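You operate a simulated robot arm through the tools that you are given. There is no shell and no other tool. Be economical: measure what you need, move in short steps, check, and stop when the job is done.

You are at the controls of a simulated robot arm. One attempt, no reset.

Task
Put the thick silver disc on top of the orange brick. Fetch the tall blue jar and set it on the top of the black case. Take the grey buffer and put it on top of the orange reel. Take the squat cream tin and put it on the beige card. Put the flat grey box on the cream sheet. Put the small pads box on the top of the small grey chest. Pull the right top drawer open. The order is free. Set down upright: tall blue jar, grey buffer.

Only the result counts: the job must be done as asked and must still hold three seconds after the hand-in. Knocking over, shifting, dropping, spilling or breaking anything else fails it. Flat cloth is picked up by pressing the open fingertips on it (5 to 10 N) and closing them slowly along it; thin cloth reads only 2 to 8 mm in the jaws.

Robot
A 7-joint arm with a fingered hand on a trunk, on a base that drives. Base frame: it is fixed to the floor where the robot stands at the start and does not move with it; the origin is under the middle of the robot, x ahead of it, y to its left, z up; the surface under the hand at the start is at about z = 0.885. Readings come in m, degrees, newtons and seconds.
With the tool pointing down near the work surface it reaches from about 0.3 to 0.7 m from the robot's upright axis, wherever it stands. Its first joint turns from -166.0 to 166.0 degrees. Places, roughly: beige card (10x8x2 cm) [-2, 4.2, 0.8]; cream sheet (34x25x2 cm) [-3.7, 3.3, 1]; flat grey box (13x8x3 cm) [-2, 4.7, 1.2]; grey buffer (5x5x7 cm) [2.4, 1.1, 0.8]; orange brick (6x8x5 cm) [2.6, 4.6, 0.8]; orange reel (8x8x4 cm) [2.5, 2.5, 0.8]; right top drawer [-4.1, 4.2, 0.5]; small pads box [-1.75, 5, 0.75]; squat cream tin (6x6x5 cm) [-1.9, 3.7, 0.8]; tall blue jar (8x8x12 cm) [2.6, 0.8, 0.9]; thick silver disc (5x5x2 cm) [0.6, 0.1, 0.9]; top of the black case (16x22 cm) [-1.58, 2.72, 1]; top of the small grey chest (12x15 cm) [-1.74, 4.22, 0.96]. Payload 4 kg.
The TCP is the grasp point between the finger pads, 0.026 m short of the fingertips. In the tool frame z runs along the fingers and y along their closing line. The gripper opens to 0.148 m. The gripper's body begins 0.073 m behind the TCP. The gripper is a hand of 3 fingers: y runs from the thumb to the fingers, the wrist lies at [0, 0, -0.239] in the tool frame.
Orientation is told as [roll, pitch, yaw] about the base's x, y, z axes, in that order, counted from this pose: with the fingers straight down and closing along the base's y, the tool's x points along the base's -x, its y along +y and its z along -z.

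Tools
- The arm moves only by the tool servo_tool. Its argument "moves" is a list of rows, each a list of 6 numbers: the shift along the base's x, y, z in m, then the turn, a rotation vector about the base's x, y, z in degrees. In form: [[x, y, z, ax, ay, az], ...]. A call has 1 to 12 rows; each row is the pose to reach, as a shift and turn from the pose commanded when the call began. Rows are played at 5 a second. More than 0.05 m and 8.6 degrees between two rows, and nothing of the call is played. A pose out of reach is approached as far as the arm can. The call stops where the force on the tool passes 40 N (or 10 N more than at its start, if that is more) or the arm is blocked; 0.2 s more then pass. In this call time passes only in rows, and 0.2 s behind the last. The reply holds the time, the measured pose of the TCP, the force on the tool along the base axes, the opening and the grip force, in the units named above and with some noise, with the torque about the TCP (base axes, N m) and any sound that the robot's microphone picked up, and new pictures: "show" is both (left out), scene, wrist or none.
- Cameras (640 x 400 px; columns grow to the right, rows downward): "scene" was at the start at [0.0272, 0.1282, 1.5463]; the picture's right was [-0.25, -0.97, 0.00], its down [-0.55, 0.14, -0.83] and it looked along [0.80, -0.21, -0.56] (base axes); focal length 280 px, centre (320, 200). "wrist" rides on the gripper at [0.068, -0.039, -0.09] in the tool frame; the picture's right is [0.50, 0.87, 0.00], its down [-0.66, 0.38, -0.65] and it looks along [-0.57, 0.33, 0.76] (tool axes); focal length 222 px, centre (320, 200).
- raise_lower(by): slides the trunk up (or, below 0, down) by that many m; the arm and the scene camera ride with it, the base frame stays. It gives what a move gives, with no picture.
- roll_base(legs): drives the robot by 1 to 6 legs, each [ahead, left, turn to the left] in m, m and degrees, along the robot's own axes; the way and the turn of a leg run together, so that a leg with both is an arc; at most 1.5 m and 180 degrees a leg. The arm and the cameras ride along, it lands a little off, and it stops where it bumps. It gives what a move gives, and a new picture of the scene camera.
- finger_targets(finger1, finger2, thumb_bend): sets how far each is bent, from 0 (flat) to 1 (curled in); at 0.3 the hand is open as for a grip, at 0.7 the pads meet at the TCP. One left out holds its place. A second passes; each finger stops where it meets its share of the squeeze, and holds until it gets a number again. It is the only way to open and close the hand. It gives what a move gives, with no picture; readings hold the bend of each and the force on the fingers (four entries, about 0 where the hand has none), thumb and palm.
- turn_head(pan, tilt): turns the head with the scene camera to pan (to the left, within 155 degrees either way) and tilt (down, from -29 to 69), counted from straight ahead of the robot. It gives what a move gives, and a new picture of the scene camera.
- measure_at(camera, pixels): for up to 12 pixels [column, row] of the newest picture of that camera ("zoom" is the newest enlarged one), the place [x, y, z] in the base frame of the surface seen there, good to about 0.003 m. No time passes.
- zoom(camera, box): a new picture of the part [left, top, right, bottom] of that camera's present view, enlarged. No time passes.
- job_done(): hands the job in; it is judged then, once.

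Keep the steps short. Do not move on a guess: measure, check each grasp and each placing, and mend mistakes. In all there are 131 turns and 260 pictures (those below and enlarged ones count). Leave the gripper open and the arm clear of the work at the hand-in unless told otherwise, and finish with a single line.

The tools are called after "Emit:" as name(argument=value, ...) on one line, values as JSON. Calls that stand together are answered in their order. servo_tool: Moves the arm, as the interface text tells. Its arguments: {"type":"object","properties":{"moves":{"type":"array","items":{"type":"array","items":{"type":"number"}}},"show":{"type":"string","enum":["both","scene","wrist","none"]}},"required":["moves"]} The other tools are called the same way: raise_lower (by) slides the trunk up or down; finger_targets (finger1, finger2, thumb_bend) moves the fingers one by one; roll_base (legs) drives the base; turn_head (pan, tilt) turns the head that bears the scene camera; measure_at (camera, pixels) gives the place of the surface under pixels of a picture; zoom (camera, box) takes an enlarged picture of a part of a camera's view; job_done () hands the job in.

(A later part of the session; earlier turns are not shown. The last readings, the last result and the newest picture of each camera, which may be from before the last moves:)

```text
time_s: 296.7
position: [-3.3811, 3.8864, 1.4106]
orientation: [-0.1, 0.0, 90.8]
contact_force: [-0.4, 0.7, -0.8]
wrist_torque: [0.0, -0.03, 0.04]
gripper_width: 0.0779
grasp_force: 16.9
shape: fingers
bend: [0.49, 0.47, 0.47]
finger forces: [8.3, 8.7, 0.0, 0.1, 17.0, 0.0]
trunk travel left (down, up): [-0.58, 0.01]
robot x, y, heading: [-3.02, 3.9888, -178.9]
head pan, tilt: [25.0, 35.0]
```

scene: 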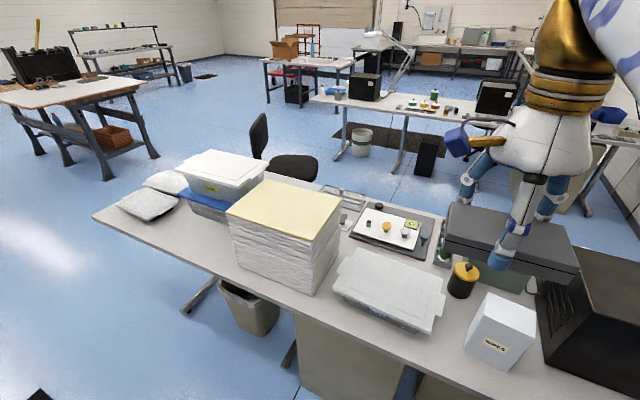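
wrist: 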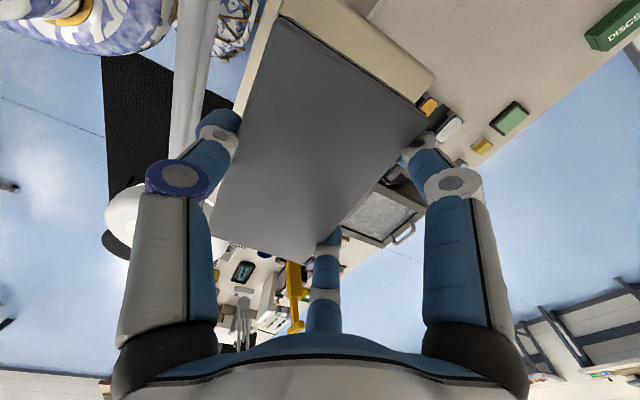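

Emit:
measure_at(camera="scene", pixels=[[230, 211], [263, 182], [337, 206], [315, 238], [285, 210], [260, 215], [330, 260], [385, 280], [300, 300], [210, 165]])

```text
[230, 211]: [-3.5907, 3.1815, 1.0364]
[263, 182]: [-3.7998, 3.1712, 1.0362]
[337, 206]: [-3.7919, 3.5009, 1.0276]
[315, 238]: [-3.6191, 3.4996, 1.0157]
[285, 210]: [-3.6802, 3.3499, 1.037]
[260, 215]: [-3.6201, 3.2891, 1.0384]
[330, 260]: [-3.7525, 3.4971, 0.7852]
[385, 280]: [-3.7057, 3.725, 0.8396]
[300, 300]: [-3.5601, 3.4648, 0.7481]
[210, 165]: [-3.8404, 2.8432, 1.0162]
```

Sheet top centre (-3.70, 3.335, 1.037). Driving to about (-3.17, 3.5).

Emit:
roll_base(legs=[[0.15, 0.49, -1.2]])

Emit:
turn_head(pan=8, tilt=45)

```text
time_s: 299.8
position: [-3.5199, 3.3879, 1.4118]
orientation: [0.0, -0.1, 90.2]
contact_force: [0.1, 0.5, -1.8]
wrist_torque: [-0.03, 0.03, 0.0]
gripper_width: 0.078
grasp_force: 17.0
shape: fingers
bend: [0.49, 0.47, 0.47]
finger forces: [8.5, 8.6, 0.0, 0.0, 17.0, 0.1]
trunk travel left (down, up): [-0.58, 0.01]
robot x, y, heading: [-3.158, 3.4908, -179.2]
head pan, tilt: [25.0, 35.0]
```

scene: 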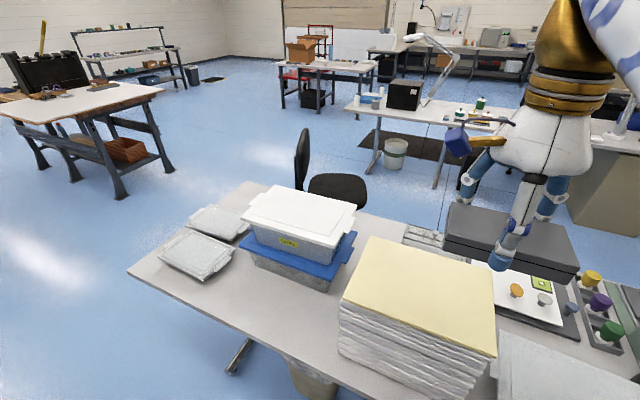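

```text
time_s: 300.6
position: [-3.5195, 3.3893, 1.4112]
orientation: [0.0, 0.0, 90.3]
contact_force: [-0.3, 0.5, -1.3]
wrist_torque: [-0.02, 0.01, -0.03]
gripper_width: 0.0777
grasp_force: 17.3
shape: fingers
bend: [0.49, 0.47, 0.47]
finger forces: [8.4, 8.5, 0.0, 0.1, 17.2, 0.1]
trunk travel left (down, up): [-0.58, 0.01]
robot x, y, heading: [-3.1589, 3.4898, -179.4]
head pan, tilt: [8.0, 45.0]
```

scene: 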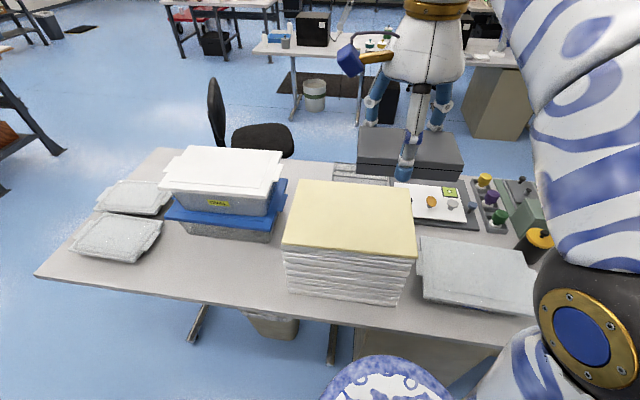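

Emit:
servo_tool(moves=[[-0.035, -0.011, -0.02, 0, 0, 0], [-0.07, -0.022, -0.04, 0, 0, 0], [-0.105, -0.033, -0.06, 0, 0, 0], [-0.14, -0.044, -0.08, 0, 0, 0], [-0.175, -0.055, -0.1, 0, 0, 0], [-0.202, -0.064, -0.13, 0, 0, 0], [-0.202, -0.064, -0.18, 0, 0, 0], [-0.202, -0.064, -0.23, 0, 0, 0], [-0.202, -0.064, -0.27, 0, 0, 0], [-0.202, -0.064, -0.3, 0, 0, 0]])

Emit:
zoom(camera="scene", box=[260, 130, 440, 310])

```text
time_s: 302.8
position: [-3.7216, 3.3246, 1.1082]
orientation: [-0.1, 0.0, 90.3]
contact_force: [-0.1, -0.3, -2.2]
wrist_torque: [0.0, 0.02, 0.03]
gripper_width: 0.0775
grasp_force: 17.4
shape: fingers
bend: [0.49, 0.48, 0.47]
finger forces: [8.5, 8.6, 0.0, 0.0, 17.3, 0.0]
trunk travel left (down, up): [-0.58, 0.01]
robot x, y, heading: [-3.1604, 3.4922, -179.4]
head pan, tilt: [8.0, 45.0]
```

scene: 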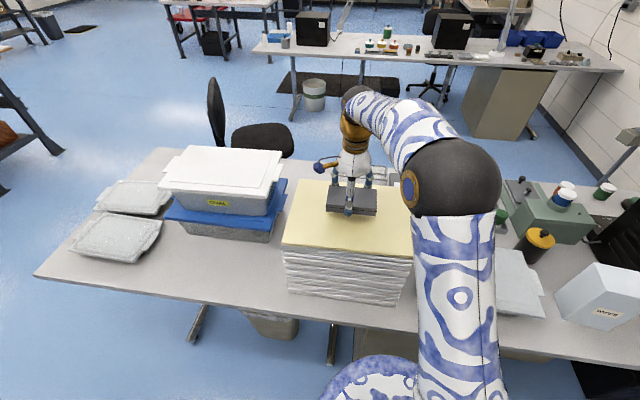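
wrist: 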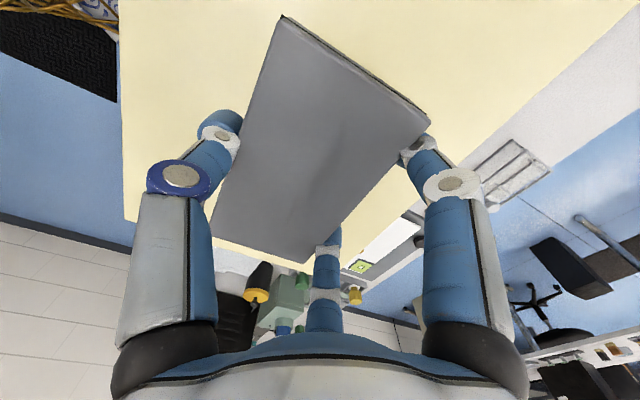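

```text
2.22 times, centred on (350, 220) of scene
```

zoom: 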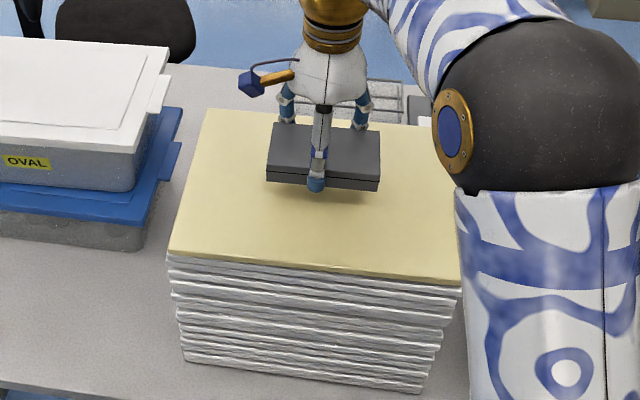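

Shift 2 cm toward me and lower.

Emit:
servo_tool(moves=[[0.02, 0, -0.01, 0, 0, 0], [0.02, 0, -0.02, 0, 0, 0], [0.02, 0, -0.026, 0, 0, 0]], show="none")

Emit:
servo_tool(moves=[[0, 0, -0.002, 0, 0, 0], [0, 0, -0.004, 0, 0, 0]], show="none")

```text
time_s: 303.6
position: [-3.7017, 3.3247, 1.0854]
orientation: [0.0, -0.1, 90.3]
contact_force: [0.7, 0.1, -0.7]
wrist_torque: [0.01, 0.02, 0.0]
gripper_width: 0.0776
grasp_force: 17.6
shape: fingers
bend: [0.49, 0.48, 0.47]
finger forces: [8.4, 8.4, 0.1, 0.0, 17.2, 0.0]
trunk travel left (down, up): [-0.58, 0.01]
robot x, y, heading: [-3.1626, 3.4881, -179.5]
head pan, tilt: [8.0, 45.0]
```

```text
time_s: 304.2
position: [-3.7015, 3.3256, 1.0798]
orientation: [0.0, 0.0, 90.3]
contact_force: [0.4, 0.9, -0.5]
wrist_torque: [0.05, -0.01, -0.01]
gripper_width: 0.0774
grasp_force: 17.2
shape: fingers
bend: [0.49, 0.48, 0.47]
finger forces: [8.5, 8.5, 0.1, 0.0, 17.2, 0.1]
trunk travel left (down, up): [-0.58, 0.01]
robot x, y, heading: [-3.1608, 3.4878, -179.4]
head pan, tilt: [8.0, 45.0]
```

Emit:
servo_tool(moves=[[0, 0, -0.001, 0, 0, 0], [0, 0, -0.003, 0, 0, 0]], show="none")

Emit:
servo_tool(moves=[[0, 0, -0.001, 0, 0, 0], [0, 0, -0.002, 0, 0, 0]], show="scene")

```text
time_s: 304.8
position: [-3.7025, 3.3243, 1.0784]
orientation: [0.0, -0.1, 90.4]
contact_force: [0.2, -0.4, -1.5]
wrist_torque: [0.01, 0.03, 0.02]
gripper_width: 0.0777
grasp_force: 17.0
shape: fingers
bend: [0.49, 0.48, 0.47]
finger forces: [8.6, 8.6, 0.1, 0.1, 17.3, 0.1]
trunk travel left (down, up): [-0.58, 0.01]
robot x, y, heading: [-3.1596, 3.4895, -179.4]
head pan, tilt: [8.0, 45.0]
```

```text
time_s: 305.4
position: [-3.7012, 3.3242, 1.0771]
orientation: [0.0, -0.1, 90.3]
contact_force: [0.4, -0.1, -0.5]
wrist_torque: [-0.01, 0.01, -0.01]
gripper_width: 0.0772
grasp_force: 17.3
shape: fingers
bend: [0.49, 0.48, 0.47]
finger forces: [8.5, 8.5, 0.0, 0.1, 17.2, 0.1]
trunk travel left (down, up): [-0.58, 0.01]
robot x, y, heading: [-3.1583, 3.4869, -179.3]
head pan, tilt: [8.0, 45.0]
```

scene: 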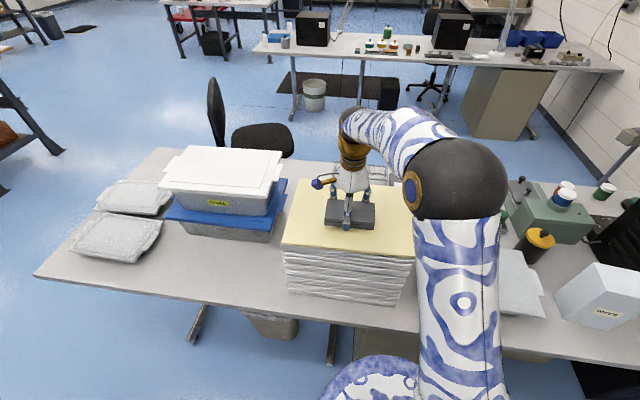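

Emit:
servo_tool(moves=[[0, 0, -0.002, 0, 0, 0], [0, 0, -0.003, 0, 0, 0], [0, 0, -0.004, 0, 0, 0]], show="none")

```text
time_s: 306.2
position: [-3.7013, 3.3255, 1.074]
orientation: [0.2, 0.1, 90.3]
contact_force: [1.0, 0.2, 18.2]
wrist_torque: [0.02, -0.34, 0.0]
gripper_width: 0.0775
grasp_force: 19.5
shape: fingers
bend: [0.49, 0.48, 0.48]
finger forces: [9.1, 9.1, 0.0, 0.0, 20.2, 0.0]
trunk travel left (down, up): [-0.58, 0.01]
robot x, y, heading: [-3.158, 3.4877, -179.6]
head pan, tilt: [8.0, 45.0]
```

In contact. Easing 2 mm, releasing and rising.

Emit:
servo_tool(moves=[[0, 0, 0.002, 0, 0, 0]], show="none")

Emit:
finger_targets(finger1=0.38, finger2=0.38, thumb_bend=0.36)

Emit:
servo_tool(moves=[[0, 0, 0.03, 0, 0, 0], [0, 0, 0.07, 0, 0, 0], [0, 0, 0.11, 0, 0, 0], [0.03, 0.01, 0.14, 0, 0, 0], [0.07, 0.02, 0.165, 0, 0, 0], [0.11, 0.03, 0.19, 0, 0, 0], [0.15, 0.04, 0.21, 0, 0, 0]], show="scene")

Emit:
zoom(camera="scene", box=[260, 160, 440, 310])

```text
time_s: 306.6
position: [-3.702, 3.324, 1.074]
orientation: [0.0, 0.0, 90.2]
contact_force: [0.0, -1.3, 10.4]
wrist_torque: [-0.03, -0.15, 0.0]
gripper_width: 0.0773
grasp_force: 18.1
shape: fingers
bend: [0.49, 0.48, 0.48]
finger forces: [9.1, 9.1, 0.0, 0.0, 18.5, 0.0]
trunk travel left (down, up): [-0.58, 0.01]
robot x, y, heading: [-3.1608, 3.4886, -179.3]
head pan, tilt: [8.0, 45.0]
```

```text
time_s: 307.6
position: [-3.7021, 3.3233, 1.0751]
orientation: [0.0, 0.0, 90.2]
contact_force: [0.7, 0.1, -0.6]
wrist_torque: [-0.01, 0.0, -0.02]
gripper_width: 0.1044
grasp_force: 0.1
shape: fingers
bend: [0.38, 0.38, 0.36]
finger forces: [0.0, 0.0, 0.0, 0.0, 0.0, 0.0]
trunk travel left (down, up): [-0.58, 0.01]
robot x, y, heading: [-3.1611, 3.4901, -179.1]
head pan, tilt: [8.0, 45.0]
```

```text
time_s: 309.2
position: [-3.5499, 3.3661, 1.2844]
orientation: [0.0, 0.0, 90.2]
contact_force: [0.4, -0.4, 0.7]
wrist_torque: [-0.01, -0.03, 0.02]
gripper_width: 0.1044
grasp_force: 0.1
shape: fingers
bend: [0.38, 0.38, 0.36]
finger forces: [0.0, 0.1, 0.1, 0.0, 0.0, 0.0]
trunk travel left (down, up): [-0.58, 0.01]
robot x, y, heading: [-3.1588, 3.4906, -179.2]
head pan, tilt: [8.0, 45.0]
```

scene: 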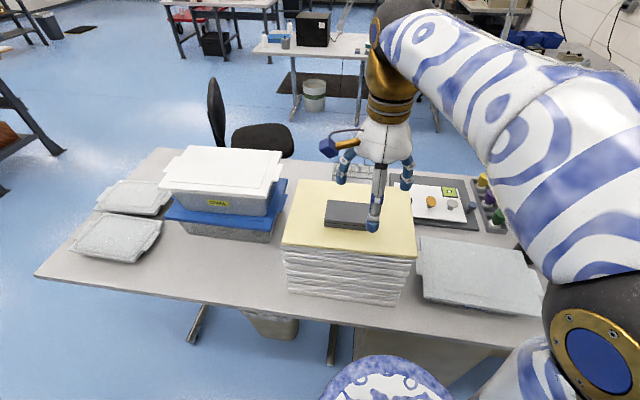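

```text
2.67 times, centred on (350, 235) of scene
```

zoom: 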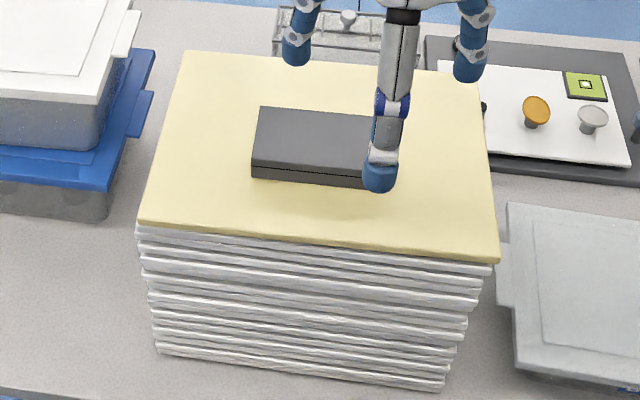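

The flat grey box rests on the cream sheet. Next the drawer (x≈-4.1, y≈4.2): it should face the other side of this bench. Leave the aisle facing −y along x≈-3.17.

Emit:
roll_base(legs=[[0, 0, 89.2], [0.7, 0.0, 0]])

```text
time_s: 316.8
position: [-3.0413, 2.4033, 1.2847]
orientation: [0.0, 0.0, 179.6]
contact_force: [-0.1, -0.1, 0.2]
wrist_torque: [0.03, 0.01, -0.02]
gripper_width: 0.1047
grasp_force: 0.1
shape: fingers
bend: [0.38, 0.38, 0.36]
finger forces: [0.1, 0.0, 0.0, 0.0, 0.0, 0.0]
trunk travel left (down, up): [-0.58, 0.01]
robot x, y, heading: [-3.1619, 2.793, -90.0]
head pan, tilt: [8.0, 45.0]
```

scene: 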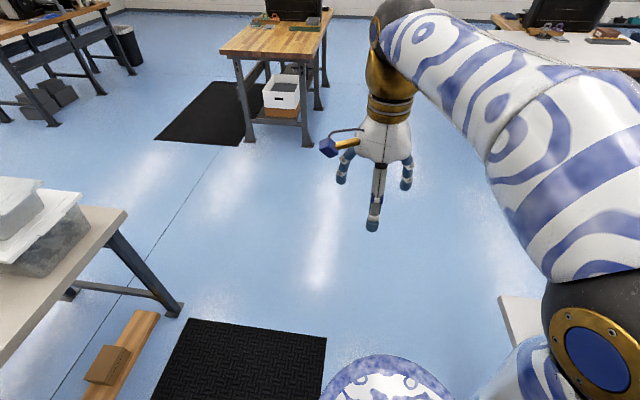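

Emit:
roll_base(legs=[[1.05, 0, 0], [0, -1.45, 0], [0, 0, 90]])

Emit:
turn_head(pan=75, tilt=30)

```text
time_s: 332.8
position: [-4.1903, 1.8166, 1.2838]
orientation: [-0.1, 0.0, -91.7]
contact_force: [0.3, -0.8, 0.4]
wrist_torque: [-0.02, -0.02, 0.05]
gripper_width: 0.1044
grasp_force: 0.0
shape: fingers
bend: [0.38, 0.38, 0.36]
finger forces: [0.0, 0.0, 0.0, 0.0, 0.0, 0.1]
trunk travel left (down, up): [-0.58, 0.01]
robot x, y, heading: [-4.5811, 1.7058, -1.0]
head pan, tilt: [8.0, 45.0]
```

scene: 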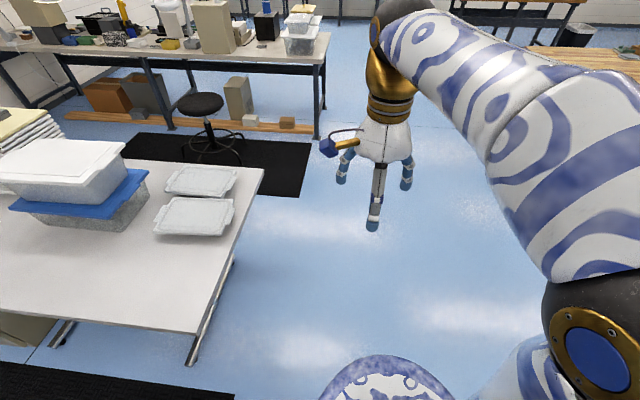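

```text
time_s: 334.2
position: [-4.1896, 1.8172, 1.2848]
orientation: [0.0, 0.0, -91.6]
contact_force: [-0.2, 0.0, -0.3]
wrist_torque: [-0.01, -0.01, 0.01]
gripper_width: 0.1044
grasp_force: 0.0
shape: fingers
bend: [0.38, 0.38, 0.36]
finger forces: [0.1, 0.0, 0.1, 0.1, 0.1, 0.1]
trunk travel left (down, up): [-0.58, 0.01]
robot x, y, heading: [-4.587, 1.708, -1.2]
head pan, tilt: [75.0, 30.0]
```

scene: 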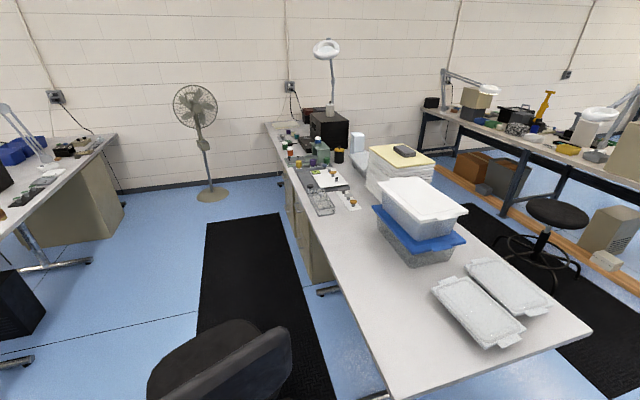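

Emit:
measure_at(camera="scene", pixels=[[180, 375], [235, 345], [285, 360], [300, 215], [290, 190], [310, 260], [80, 262], [110, 215], [378, 360], [210, 195], [150, 392], [40, 320]])

Emit:
zoom(camera="scene", box=[255, 120, 355, 300])

```text
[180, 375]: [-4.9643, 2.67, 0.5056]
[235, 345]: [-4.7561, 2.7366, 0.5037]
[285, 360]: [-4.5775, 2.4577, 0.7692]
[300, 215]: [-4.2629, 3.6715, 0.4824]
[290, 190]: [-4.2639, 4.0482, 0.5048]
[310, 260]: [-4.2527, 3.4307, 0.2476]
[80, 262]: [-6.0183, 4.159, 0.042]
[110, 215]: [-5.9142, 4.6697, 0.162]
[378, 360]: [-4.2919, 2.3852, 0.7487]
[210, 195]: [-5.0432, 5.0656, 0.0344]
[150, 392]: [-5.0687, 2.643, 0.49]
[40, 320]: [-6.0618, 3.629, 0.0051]
```

```text
2.22 times, centred on (305, 210) of scene
```

zoom: 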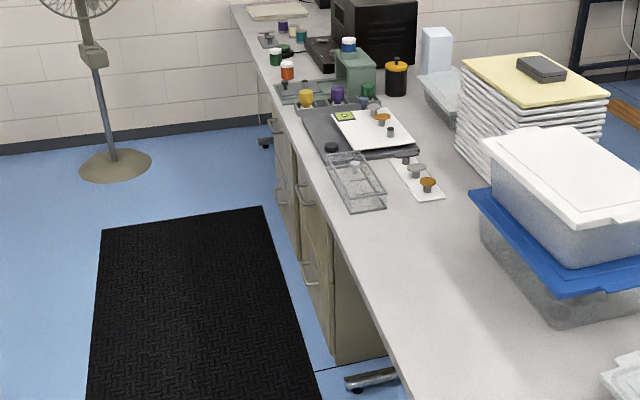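

The drawer pedestals face −x at x≈-4.26. A chair is at (-4.8, 2.65); I'll pass behind it along x≈-5.5.

Emit:
roll_base(legs=[[-0.93, 0, 1.1], [0, 1.0, 0]])

```text
time_s: 343.9
position: [-5.1262, 2.8317, 1.2833]
orientation: [0.0, 0.0, -91.5]
contact_force: [0.4, 0.2, -0.6]
wrist_torque: [-0.01, 0.01, -0.02]
gripper_width: 0.1046
grasp_force: 0.2
shape: fingers
bend: [0.38, 0.38, 0.36]
finger forces: [0.0, 0.1, 0.0, 0.0, 0.0, 0.1]
trunk travel left (down, up): [-0.58, 0.01]
robot x, y, heading: [-5.5203, 2.7207, -1.0]
head pan, tilt: [75.0, 30.0]
```

scene: 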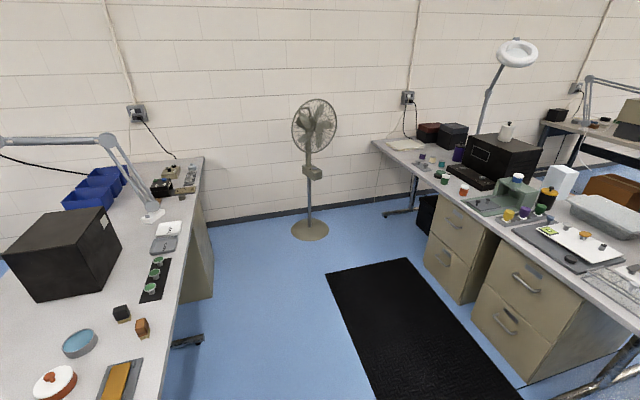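

Emit:
measure_at(camera="scene", pixels=[[452, 217], [526, 284], [443, 257], [505, 322], [465, 235], [540, 290], [435, 200], [492, 240], [485, 262], [560, 310]])

Emit:
zoom(camera="scene", box=[410, 180, 600, 380])

```text
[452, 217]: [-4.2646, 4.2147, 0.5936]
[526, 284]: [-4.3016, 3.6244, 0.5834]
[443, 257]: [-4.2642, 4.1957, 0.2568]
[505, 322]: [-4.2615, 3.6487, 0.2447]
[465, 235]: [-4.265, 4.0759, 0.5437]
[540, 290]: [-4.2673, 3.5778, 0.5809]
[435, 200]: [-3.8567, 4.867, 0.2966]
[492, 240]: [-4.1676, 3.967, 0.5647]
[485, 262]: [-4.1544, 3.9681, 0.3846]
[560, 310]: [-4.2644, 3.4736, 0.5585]
```

```text
2.00 times, centred on (505, 280) of scene
```

zoom: 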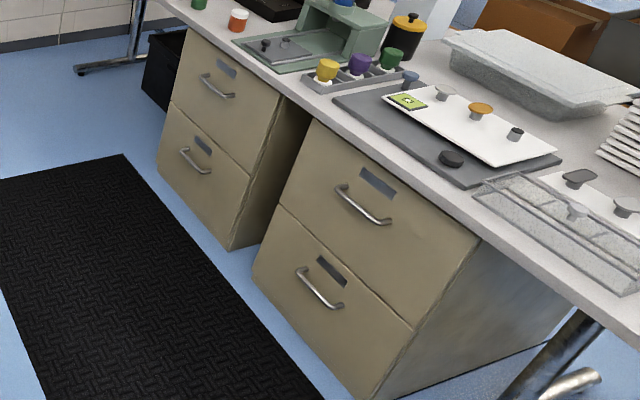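

Handle of the drawer at y≈4.2: bar at about (-4.30, 4.215, 0.59). Plan: horizontal hand (fingers toward +x, thumb below), pinch the bar, pull by driving back. Drive to (-5.25, 4.1) first, then tilt the hand.

Emit:
roll_base(legs=[[0, 0.7, 1.0], [0.27, 0.68, 0]])

Emit:
servo_tool(moves=[[0.02, 0, 0, 0, -8.2, 0], [0.04, 0, 0, 0, -16.4, 0], [0.06, 0, -0.01, 0, -24.6, 0], [0.09, 0, -0.02, 0, -32.8, 0], [0.11, 0, -0.03, 0, -41, 0], [0.13, 0, -0.04, 0, -49.2, 0], [0.15, 0, -0.05, 0, -57.4, 0], [0.17, 0, -0.06, 0, -65.6, 0], [0.19, 0, -0.07, 0, -73.8, 0], [0.21, 0, -0.08, 0, -82, 0], [0.22, 0, -0.09, 0, -90, 0]], show="none")

Emit:
raise_lower(by=-0.5)

Emit:
turn_head(pan=5, tilt=35)

```text
time_s: 351.3
position: [-4.8271, 4.2006, 1.2841]
orientation: [0.1, -0.1, -92.0]
contact_force: [-0.2, 0.0, 0.4]
wrist_torque: [0.03, 0.0, -0.01]
gripper_width: 0.1044
grasp_force: 0.0
shape: fingers
bend: [0.38, 0.38, 0.36]
finger forces: [0.1, 0.0, 0.0, 0.0, 0.0, 0.0]
trunk travel left (down, up): [-0.58, 0.01]
robot x, y, heading: [-5.2232, 4.0929, -1.7]
head pan, tilt: [75.0, 30.0]
```

scene: 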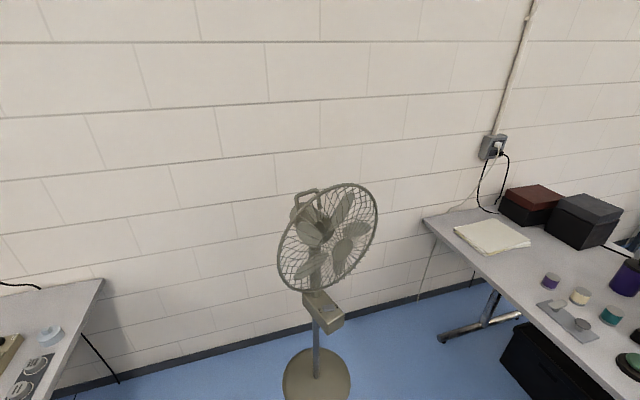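

```text
time_s: 353.7
position: [-4.6088, 4.2003, 1.1924]
orientation: [90.0, 2.1, -89.9]
contact_force: [-0.1, -0.5, 0.6]
wrist_torque: [0.02, 0.0, -0.01]
gripper_width: 0.1046
grasp_force: 0.1
shape: fingers
bend: [0.38, 0.38, 0.36]
finger forces: [0.0, 0.1, 0.1, 0.1, 0.1, 0.0]
trunk travel left (down, up): [-0.58, 0.01]
robot x, y, heading: [-5.2218, 4.0979, -1.5]
head pan, tilt: [75.0, 30.0]
```

```text
refused: -0.5 is not a number from -0.4 to 0.4
```

```text
time_s: 355.1
position: [-4.6086, 4.2007, 1.1933]
orientation: [90.0, 2.2, -90.0]
contact_force: [0.3, 0.2, 0.2]
wrist_torque: [-0.02, 0.02, 0.02]
gripper_width: 0.1049
grasp_force: 0.0
shape: fingers
bend: [0.38, 0.38, 0.36]
finger forces: [0.0, 0.0, 0.0, 0.0, 0.0, 0.0]
trunk travel left (down, up): [-0.58, 0.01]
robot x, y, heading: [-5.2212, 4.0929, -1.7]
head pan, tilt: [5.0, 35.0]
```

scene: 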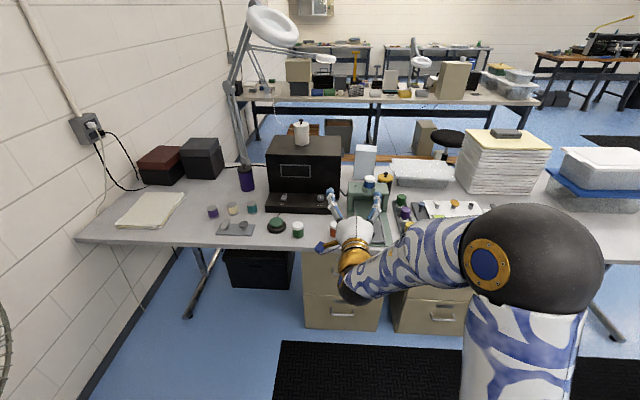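

Now lower the trunk.

Emit:
raise_lower(by=-0.4)

Emit:
raise_lower(by=-0.17)

Emit:
servo_tool(moves=[[0, 0.005, -0.02, 0, 0, 0], [0, 0.014, -0.03, 0, 0, 0]], show="both")

```text
time_s: 359.0
position: [-4.6109, 4.2006, 0.7928]
orientation: [89.9, 2.2, -90.0]
contact_force: [0.0, 0.6, 0.2]
wrist_torque: [0.01, 0.02, -0.02]
gripper_width: 0.105
grasp_force: 0.0
shape: fingers
bend: [0.38, 0.38, 0.36]
finger forces: [0.1, 0.0, 0.1, 0.0, 0.0, 0.0]
trunk travel left (down, up): [-0.18, 0.41]
robot x, y, heading: [-5.2237, 4.0943, -1.4]
head pan, tilt: [5.0, 35.0]
```

```text
time_s: 360.9
position: [-4.6074, 4.2003, 0.6233]
orientation: [90.0, 2.2, -90.0]
contact_force: [1.0, 0.6, 0.1]
wrist_torque: [0.01, -0.02, 0.02]
gripper_width: 0.1044
grasp_force: 0.1
shape: fingers
bend: [0.38, 0.38, 0.36]
finger forces: [0.0, 0.1, 0.1, 0.0, 0.0, 0.0]
trunk travel left (down, up): [-0.01, 0.58]
robot x, y, heading: [-5.2228, 4.0926, -1.9]
head pan, tilt: [5.0, 35.0]
```

```text
time_s: 361.5
position: [-4.6089, 4.2155, 0.593]
orientation: [90.0, 2.1, -90.0]
contact_force: [-0.3, 0.3, 0.6]
wrist_torque: [-0.01, 0.0, -0.01]
gripper_width: 0.1044
grasp_force: 0.0
shape: fingers
bend: [0.38, 0.38, 0.36]
finger forces: [0.0, 0.0, 0.0, 0.1, 0.0, 0.0]
trunk travel left (down, up): [-0.01, 0.58]
robot x, y, heading: [-5.2248, 4.0976, -1.8]
head pan, tilt: [5.0, 35.0]
```

scene: 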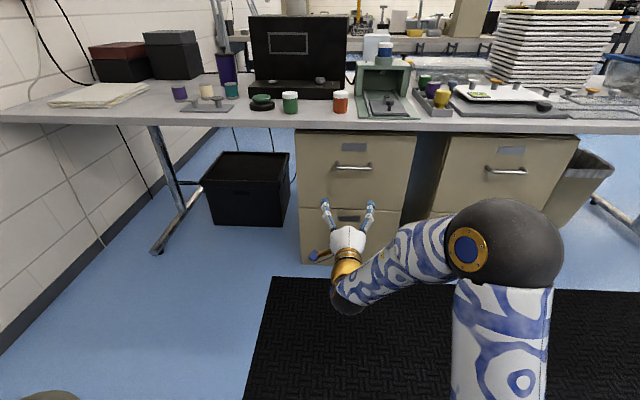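
wrist: 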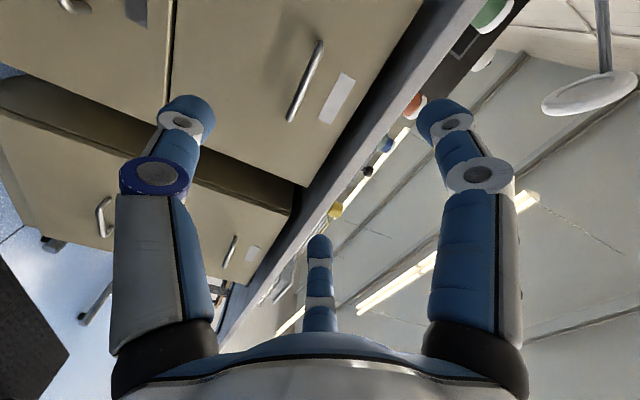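

Zooming on the handle in the scene view and measuring it.

Emit:
measure_at(camera="scene", pixels=[[336, 167], [345, 167], [353, 167], [362, 167], [370, 167], [352, 168], [352, 180], [352, 152]])

Emit:
zoom(camera="scene", box=[310, 140, 410, 250])

Emit:
measure_at(camera="wrist", pixels=[[305, 80], [318, 48], [293, 113], [304, 82], [306, 78]])

```text
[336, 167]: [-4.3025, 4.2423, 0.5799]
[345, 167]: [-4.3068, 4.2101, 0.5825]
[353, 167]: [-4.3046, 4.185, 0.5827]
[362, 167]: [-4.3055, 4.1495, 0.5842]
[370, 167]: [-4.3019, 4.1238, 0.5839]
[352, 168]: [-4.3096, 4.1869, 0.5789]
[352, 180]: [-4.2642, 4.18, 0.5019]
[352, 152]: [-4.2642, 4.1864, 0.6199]
```

```text
3.64 times, centred on (360, 195) of scene
```

zoom: 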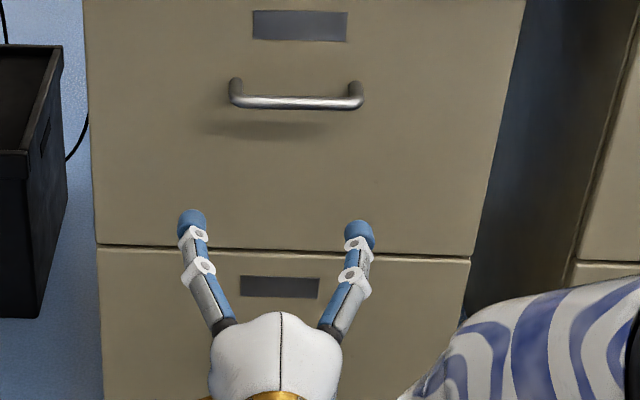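

```text
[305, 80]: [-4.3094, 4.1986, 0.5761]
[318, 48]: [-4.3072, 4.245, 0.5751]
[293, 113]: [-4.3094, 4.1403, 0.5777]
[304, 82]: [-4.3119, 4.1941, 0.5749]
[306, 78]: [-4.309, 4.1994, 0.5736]
```

Bar centre (-4.306, 4.187, 0.577), face at -4.264. Drive ahead 0.25, then approach finely.

Emit:
roll_base(legs=[[0.25, -0.015, 0]])

```text
time_s: 363.3
position: [-4.3543, 4.1931, 0.5936]
orientation: [90.0, 2.1, -89.7]
contact_force: [-0.5, 0.0, -0.1]
wrist_torque: [0.0, 0.02, 0.01]
gripper_width: 0.1046
grasp_force: 0.0
shape: fingers
bend: [0.38, 0.38, 0.36]
finger forces: [0.0, 0.1, 0.0, 0.0, 0.0, 0.1]
trunk travel left (down, up): [-0.01, 0.58]
robot x, y, heading: [-4.9676, 4.0714, -1.7]
head pan, tilt: [5.0, 35.0]
```

scene: 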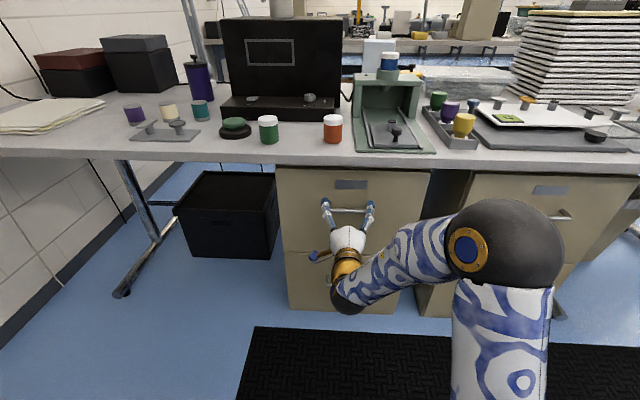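

Emit:
servo_tool(moves=[[0, -0.003, -0.008, 0, 0, 0], [0, -0.006, -0.016, 0, 0, 0], [0.02, -0.006, -0.016, 0, 0, 0], [0.039, -0.006, -0.016, 0, 0, 0]], show="wrist")

Emit:
finger_targets(finger1=0.66, finger2=0.66, thumb_bend=0.66)

Emit:
zoom(camera="wrist", box=[160, 40, 480, 260])

```text
time_s: 364.3
position: [-4.3171, 4.1883, 0.5784]
orientation: [90.0, 2.2, -89.8]
contact_force: [-0.2, 0.1, 1.2]
wrist_torque: [0.0, 0.02, -0.03]
gripper_width: 0.1048
grasp_force: 0.0
shape: fingers
bend: [0.38, 0.38, 0.36]
finger forces: [0.0, 0.0, 0.0, 0.1, 0.0, 0.0]
trunk travel left (down, up): [-0.01, 0.58]
robot x, y, heading: [-4.9697, 4.0729, -1.9]
head pan, tilt: [5.0, 35.0]
```

wrist: 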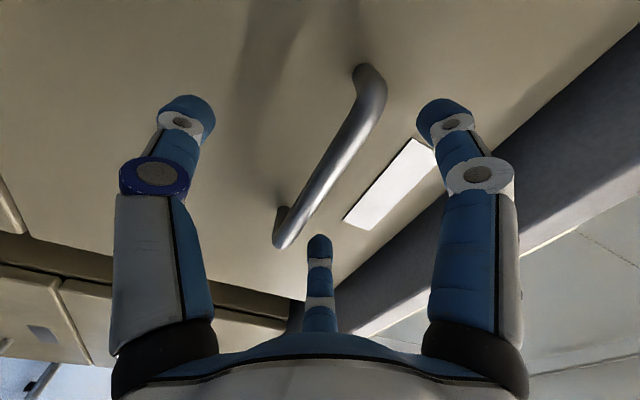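

```text
time_s: 365.3
position: [-4.3172, 4.1881, 0.5779]
orientation: [90.0, 2.1, -89.9]
contact_force: [1.6, -1.0, 4.2]
wrist_torque: [-0.02, -0.05, -0.06]
gripper_width: 0.0151
grasp_force: 2.5
shape: fingers
bend: [0.64, 0.63, 0.66]
finger forces: [2.1, 2.6, 0.0, 0.1, 0.1, 0.0]
trunk travel left (down, up): [-0.01, 0.58]
robot x, y, heading: [-4.9694, 4.0712, -1.4]
head pan, tilt: [5.0, 35.0]
```

```text
1.82 times, centred on (320, 150) of wrist
```

zoom: 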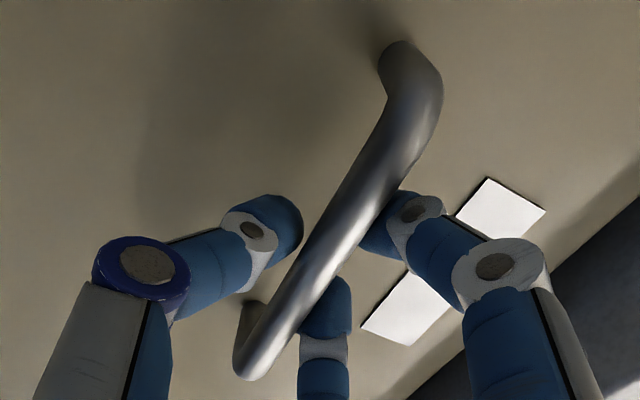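

Fingers wrap the bar. Squeeze harder, then pull by driving back.

Emit:
finger_targets(finger1=0.8, finger2=0.8, thumb_bend=0.85)

Emit:
roll_base(legs=[[-0.15, 0, 0]])

```text
time_s: 366.3
position: [-4.3165, 4.1875, 0.5775]
orientation: [90.1, 2.1, -89.8]
contact_force: [0.6, 0.4, -4.5]
wrist_torque: [-0.01, -0.01, -0.02]
gripper_width: 0.0001
grasp_force: 0.0
shape: fingers
bend: [0.75, 0.75, 0.77]
finger forces: [0.0, 0.1, 0.0, 0.0, 0.0, 0.1]
trunk travel left (down, up): [-0.01, 0.58]
robot x, y, heading: [-4.9688, 4.0727, -1.7]
head pan, tilt: [5.0, 35.0]
```

```text
time_s: 367.7
position: [-4.4687, 4.1923, 0.5787]
orientation: [90.0, 2.1, -89.8]
contact_force: [-0.4, 0.7, 0.6]
wrist_torque: [-0.02, 0.02, -0.01]
gripper_width: 0.0001
grasp_force: 0.1
shape: fingers
bend: [0.75, 0.75, 0.77]
finger forces: [0.1, 0.0, 0.0, 0.0, 0.1, 0.1]
trunk travel left (down, up): [-0.01, 0.58]
robot x, y, heading: [-5.1167, 4.076, -1.5]
head pan, tilt: [5.0, 35.0]
```

scene: 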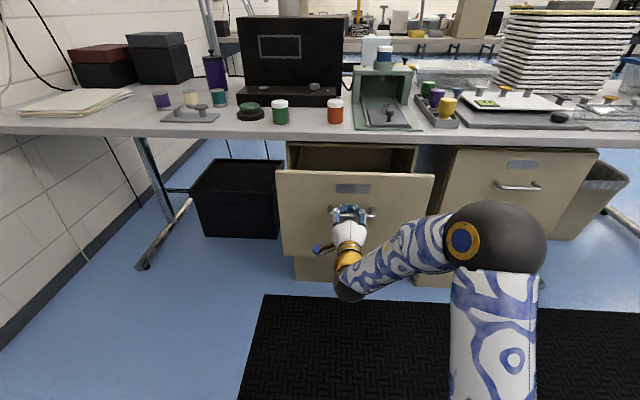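

The drawer has slid open about 15 cm. Pull 10 cm more, release, back off, raise the trunk and bring the hand back to nearly down (20° outward tilt for reach).

Emit:
roll_base(legs=[[-0.1, 0, 0]])

Emit:
finger_targets(finger1=0.36, finger2=0.36, thumb_bend=0.34)

Emit:
servo_tool(moves=[[-0.04, 0, 0, 0, 0, 0], [-0.08, 0, 0, 0, 0, 0], [-0.1, 0, 0, 0, 0, 0]], show="scene")

Emit:
raise_lower(by=0.4)

Emit:
raise_lower(by=0.17)

```text
time_s: 368.8
position: [-4.5671, 4.1938, 0.5788]
orientation: [90.1, 2.1, -89.9]
contact_force: [-0.8, 0.4, -0.5]
wrist_torque: [-0.01, -0.02, 0.0]
gripper_width: 0.0
grasp_force: 0.0
shape: fingers
bend: [0.75, 0.75, 0.77]
finger forces: [0.0, 0.1, 0.1, 0.0, 0.1, 0.0]
trunk travel left (down, up): [-0.01, 0.58]
robot x, y, heading: [-5.2211, 4.0781, -1.4]
head pan, tilt: [5.0, 35.0]
```

scene: 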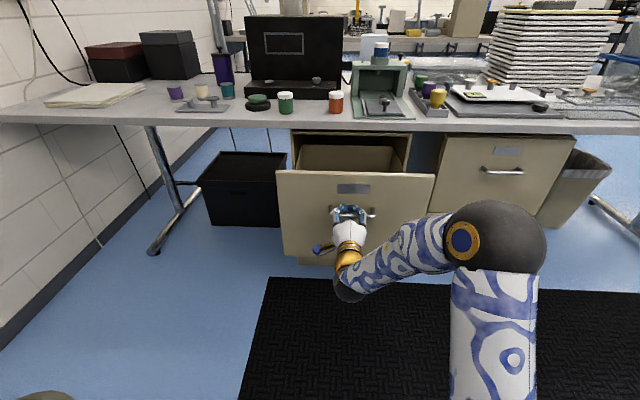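

```text
time_s: 369.8
position: [-4.5674, 4.193, 0.5788]
orientation: [90.0, 2.1, -89.8]
contact_force: [0.7, 0.0, -0.5]
wrist_torque: [-0.02, 0.0, -0.03]
gripper_width: 0.1107
grasp_force: 0.1
shape: fingers
bend: [0.36, 0.36, 0.34]
finger forces: [0.1, 0.0, 0.0, 0.0, 0.1, 0.0]
trunk travel left (down, up): [-0.01, 0.58]
robot x, y, heading: [-5.2186, 4.0753, -1.9]
head pan, tilt: [5.0, 35.0]
```

```text
time_s: 370.6
position: [-4.6672, 4.1928, 0.579]
orientation: [90.2, 2.2, -90.0]
contact_force: [0.9, -0.5, -0.7]
wrist_torque: [-0.01, -0.01, 0.0]
gripper_width: 0.1108
grasp_force: 0.0
shape: fingers
bend: [0.36, 0.36, 0.34]
finger forces: [0.0, 0.0, 0.0, 0.0, 0.0, 0.0]
trunk travel left (down, up): [-0.01, 0.58]
robot x, y, heading: [-5.218, 4.0795, -1.5]
head pan, tilt: [5.0, 35.0]
```

scene: 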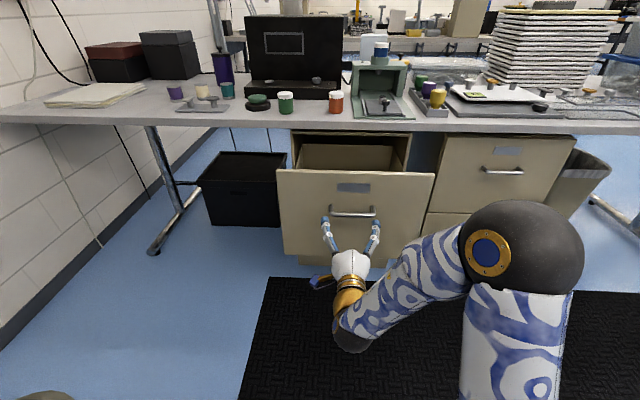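

```text
time_s: 374.5
position: [-4.6676, 4.1938, 0.9795]
orientation: [90.1, 2.0, -89.9]
contact_force: [0.1, -0.2, -0.3]
wrist_torque: [0.01, 0.0, -0.01]
gripper_width: 0.1109
grasp_force: 0.0
shape: fingers
bend: [0.36, 0.36, 0.34]
finger forces: [0.1, 0.0, 0.0, 0.1, 0.1, 0.0]
trunk travel left (down, up): [-0.41, 0.18]
robot x, y, heading: [-5.2175, 4.0792, -1.5]
head pan, tilt: [5.0, 35.0]
```

```text
time_s: 376.4
position: [-4.6678, 4.1937, 1.1497]
orientation: [90.1, 2.1, -89.9]
contact_force: [-1.2, 0.5, -0.4]
wrist_torque: [0.0, 0.01, 0.01]
gripper_width: 0.111
grasp_force: 0.1
shape: fingers
bend: [0.36, 0.36, 0.34]
finger forces: [0.1, 0.0, 0.0, 0.1, 0.1, 0.0]
trunk travel left (down, up): [-0.58, 0.01]
robot x, y, heading: [-5.2208, 4.0796, -2.0]
head pan, tilt: [5.0, 35.0]
```

The drawer stays open 25 cm. Tilt the hand back and drive out toward the front bench side.

Emit:
servo_tool(moves=[[-0.01, 0, 0.01, 0, 7.8, 0], [-0.025, 0, 0.02, 0, 15.6, 0], [-0.04, 0, 0.03, 0, 23.4, 0], [-0.055, 0, 0.04, 0, 31.2, 0], [-0.07, 0, 0.05, 0, 39, 0], [-0.085, 0, 0.06, 0, 46.8, 0], [-0.1, 0, 0.07, 0, 54.6, 0], [-0.11, 0, 0.08, 0, 62.4, 0], [-0.12, 0, 0.09, 0, 70, 0]], show="none")

Emit:
roll_base(legs=[[-0.29, -0.5, 1.8], [0, -1.0, 0], [0, -1.1, 0], [1.4, 0, 0]])

```text
time_s: 378.4
position: [-4.7866, 4.1938, 1.2382]
orientation: [19.8, 0.9, -91.8]
contact_force: [-0.7, -0.6, -0.3]
wrist_torque: [-0.01, -0.02, 0.0]
gripper_width: 0.1111
grasp_force: 0.1
shape: fingers
bend: [0.36, 0.36, 0.34]
finger forces: [0.0, 0.0, 0.0, 0.0, 0.0, 0.1]
out of reach, approached as far as the arm can: row 5
trunk travel left (down, up): [-0.58, 0.01]
robot x, y, heading: [-5.2139, 4.0776, -1.6]
head pan, tilt: [5.0, 35.0]
```

```text
time_s: 398.0
position: [-3.7067, 1.6666, 1.2389]
orientation: [20.0, 0.9, -88.8]
contact_force: [0.7, -0.7, 0.6]
wrist_torque: [0.0, -0.04, 0.0]
gripper_width: 0.111
grasp_force: 0.1
shape: fingers
bend: [0.36, 0.36, 0.34]
finger forces: [0.0, 0.0, 0.0, 0.0, 0.1, 0.1]
trunk travel left (down, up): [-0.58, 0.01]
robot x, y, heading: [-4.1294, 1.5261, 1.5]
head pan, tilt: [5.0, 35.0]
```

scene: 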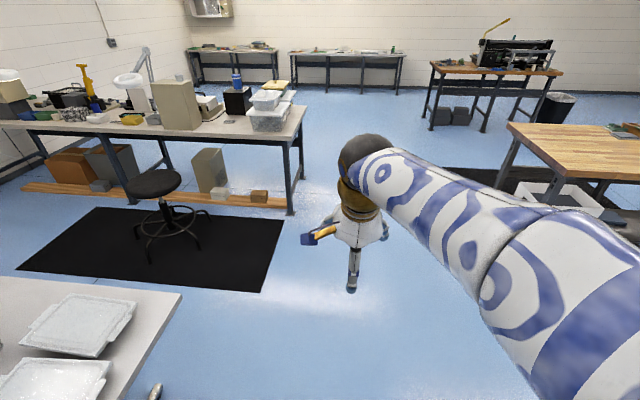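

Emit:
roll_base(legs=[[1.4, -0.12, -1.5], [1.4, -0.03, 0], [0.85, 0, 0], [0, 0, 179.5], [0, -1.45, 0], [0, -1.45, 0]])

Emit:
turn_head(pan=-25, tilt=30)

```text
time_s: 436.9
position: [-0.7801, 4.1084, 1.2388]
orientation: [20.1, 0.7, 88.8]
contact_force: [-0.2, -0.3, 0.5]
wrist_torque: [0.02, 0.01, -0.02]
gripper_width: 0.1111
grasp_force: 0.0
shape: fingers
bend: [0.36, 0.36, 0.34]
finger forces: [0.0, 0.1, 0.0, 0.0, 0.1, 0.1]
trunk travel left (down, up): [-0.58, 0.01]
robot x, y, heading: [-0.349, 4.2305, 178.9]
head pan, tilt: [5.0, 35.0]
```

scene: 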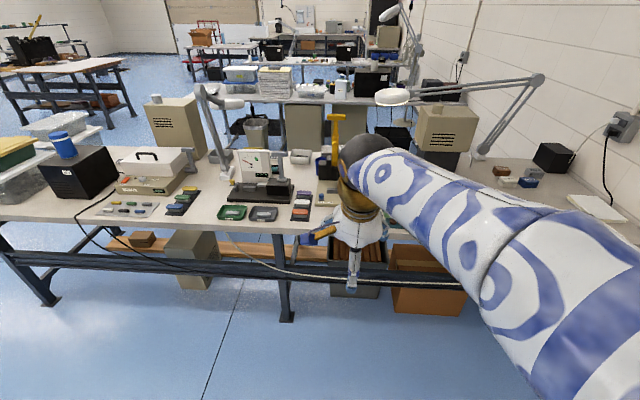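

```text
time_s: 437.9
position: [-0.7791, 4.1073, 1.2393]
orientation: [20.1, 0.8, 88.8]
contact_force: [-0.1, 0.1, -0.1]
wrist_torque: [-0.01, -0.01, 0.0]
gripper_width: 0.1111
grasp_force: 0.1
shape: fingers
bend: [0.36, 0.36, 0.34]
finger forces: [0.0, 0.0, 0.0, 0.1, 0.0, 0.0]
trunk travel left (down, up): [-0.58, 0.01]
robot x, y, heading: [-0.3495, 4.2283, 178.9]
head pan, tilt: [-25.0, 30.0]
```

scene: 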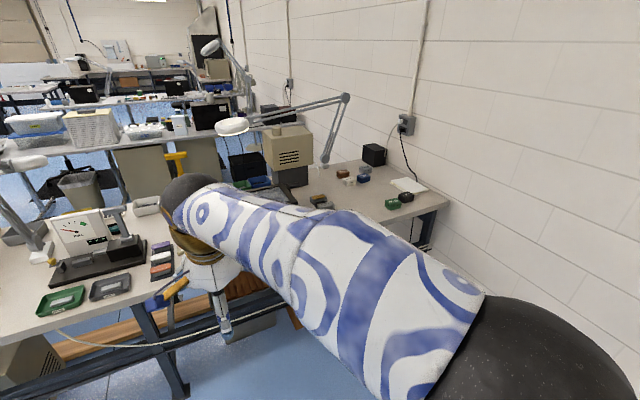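

Emit:
roll_base(legs=[[0.1, -0.92, 1.1], [0.56, 0, 0]])

Emit:
turn_head(pan=10, tilt=42)

```text
time_s: 445.6
position: [-1.4393, 5.0317, 1.2386]
orientation: [20.0, 0.9, 89.6]
contact_force: [0.6, -0.4, 0.4]
wrist_torque: [0.03, 0.0, -0.01]
gripper_width: 0.1111
grasp_force: 0.0
shape: fingers
bend: [0.36, 0.36, 0.34]
finger forces: [0.0, 0.1, 0.0, 0.0, 0.0, 0.0]
trunk travel left (down, up): [-0.58, 0.01]
robot x, y, heading: [-1.0107, 5.155, 179.6]
head pan, tilt: [-25.0, 30.0]
```

scene: 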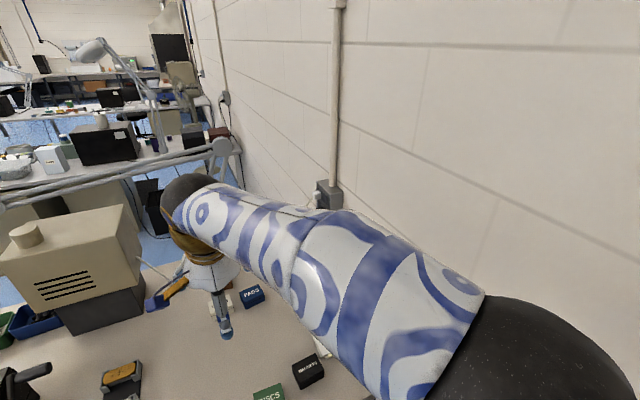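

```text
time_s: 446.6
position: [-1.4396, 5.0316, 1.2396]
orientation: [20.0, 0.8, 89.4]
contact_force: [-0.5, -0.1, 0.3]
wrist_torque: [0.02, -0.01, 0.0]
gripper_width: 0.1115
grasp_force: 0.1
shape: fingers
bend: [0.36, 0.36, 0.34]
finger forces: [0.0, 0.1, 0.0, 0.0, 0.0, 0.1]
trunk travel left (down, up): [-0.58, 0.01]
robot x, y, heading: [-1.0095, 5.1571, 180.0]
head pan, tilt: [10.0, 42.0]
```

scene: 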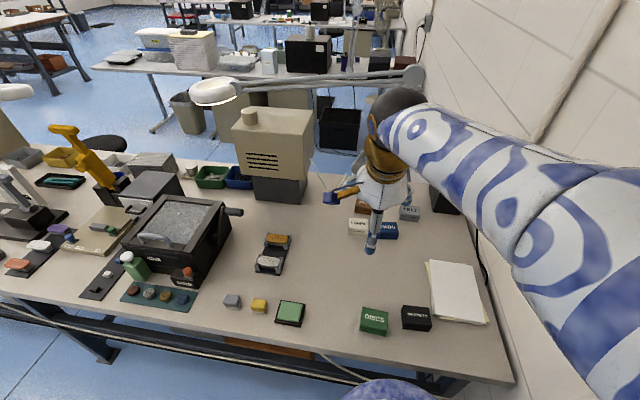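

Emit:
zoom(camera="scene", box=[335, 180, 435, 260])

Emit:
measure_at(camera="scene", pixels=[[383, 228], [390, 228], [396, 225], [394, 235], [389, 238], [358, 224], [140, 183], [165, 183], [150, 177], [128, 178], [172, 192], [148, 200]])

```text
5.00 times, centred on (385, 220) of scene
```

zoom: 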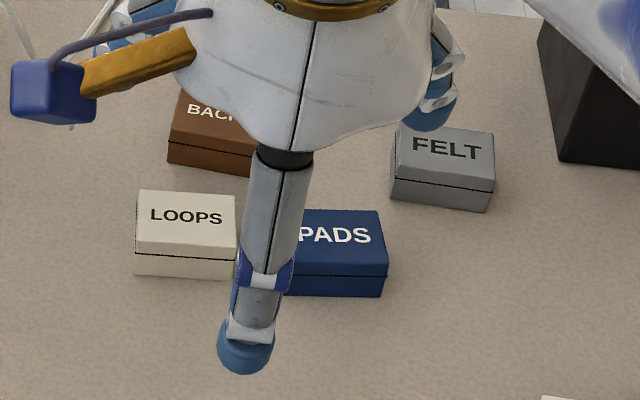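

```text
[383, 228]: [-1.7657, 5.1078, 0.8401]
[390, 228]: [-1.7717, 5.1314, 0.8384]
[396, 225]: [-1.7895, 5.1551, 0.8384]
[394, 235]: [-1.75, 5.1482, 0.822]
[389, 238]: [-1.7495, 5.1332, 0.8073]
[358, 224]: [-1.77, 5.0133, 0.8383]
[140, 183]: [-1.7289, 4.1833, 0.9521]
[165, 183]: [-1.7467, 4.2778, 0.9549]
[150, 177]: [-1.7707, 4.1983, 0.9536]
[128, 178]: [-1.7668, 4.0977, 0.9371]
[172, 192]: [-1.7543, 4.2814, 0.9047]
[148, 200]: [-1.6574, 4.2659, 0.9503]
```

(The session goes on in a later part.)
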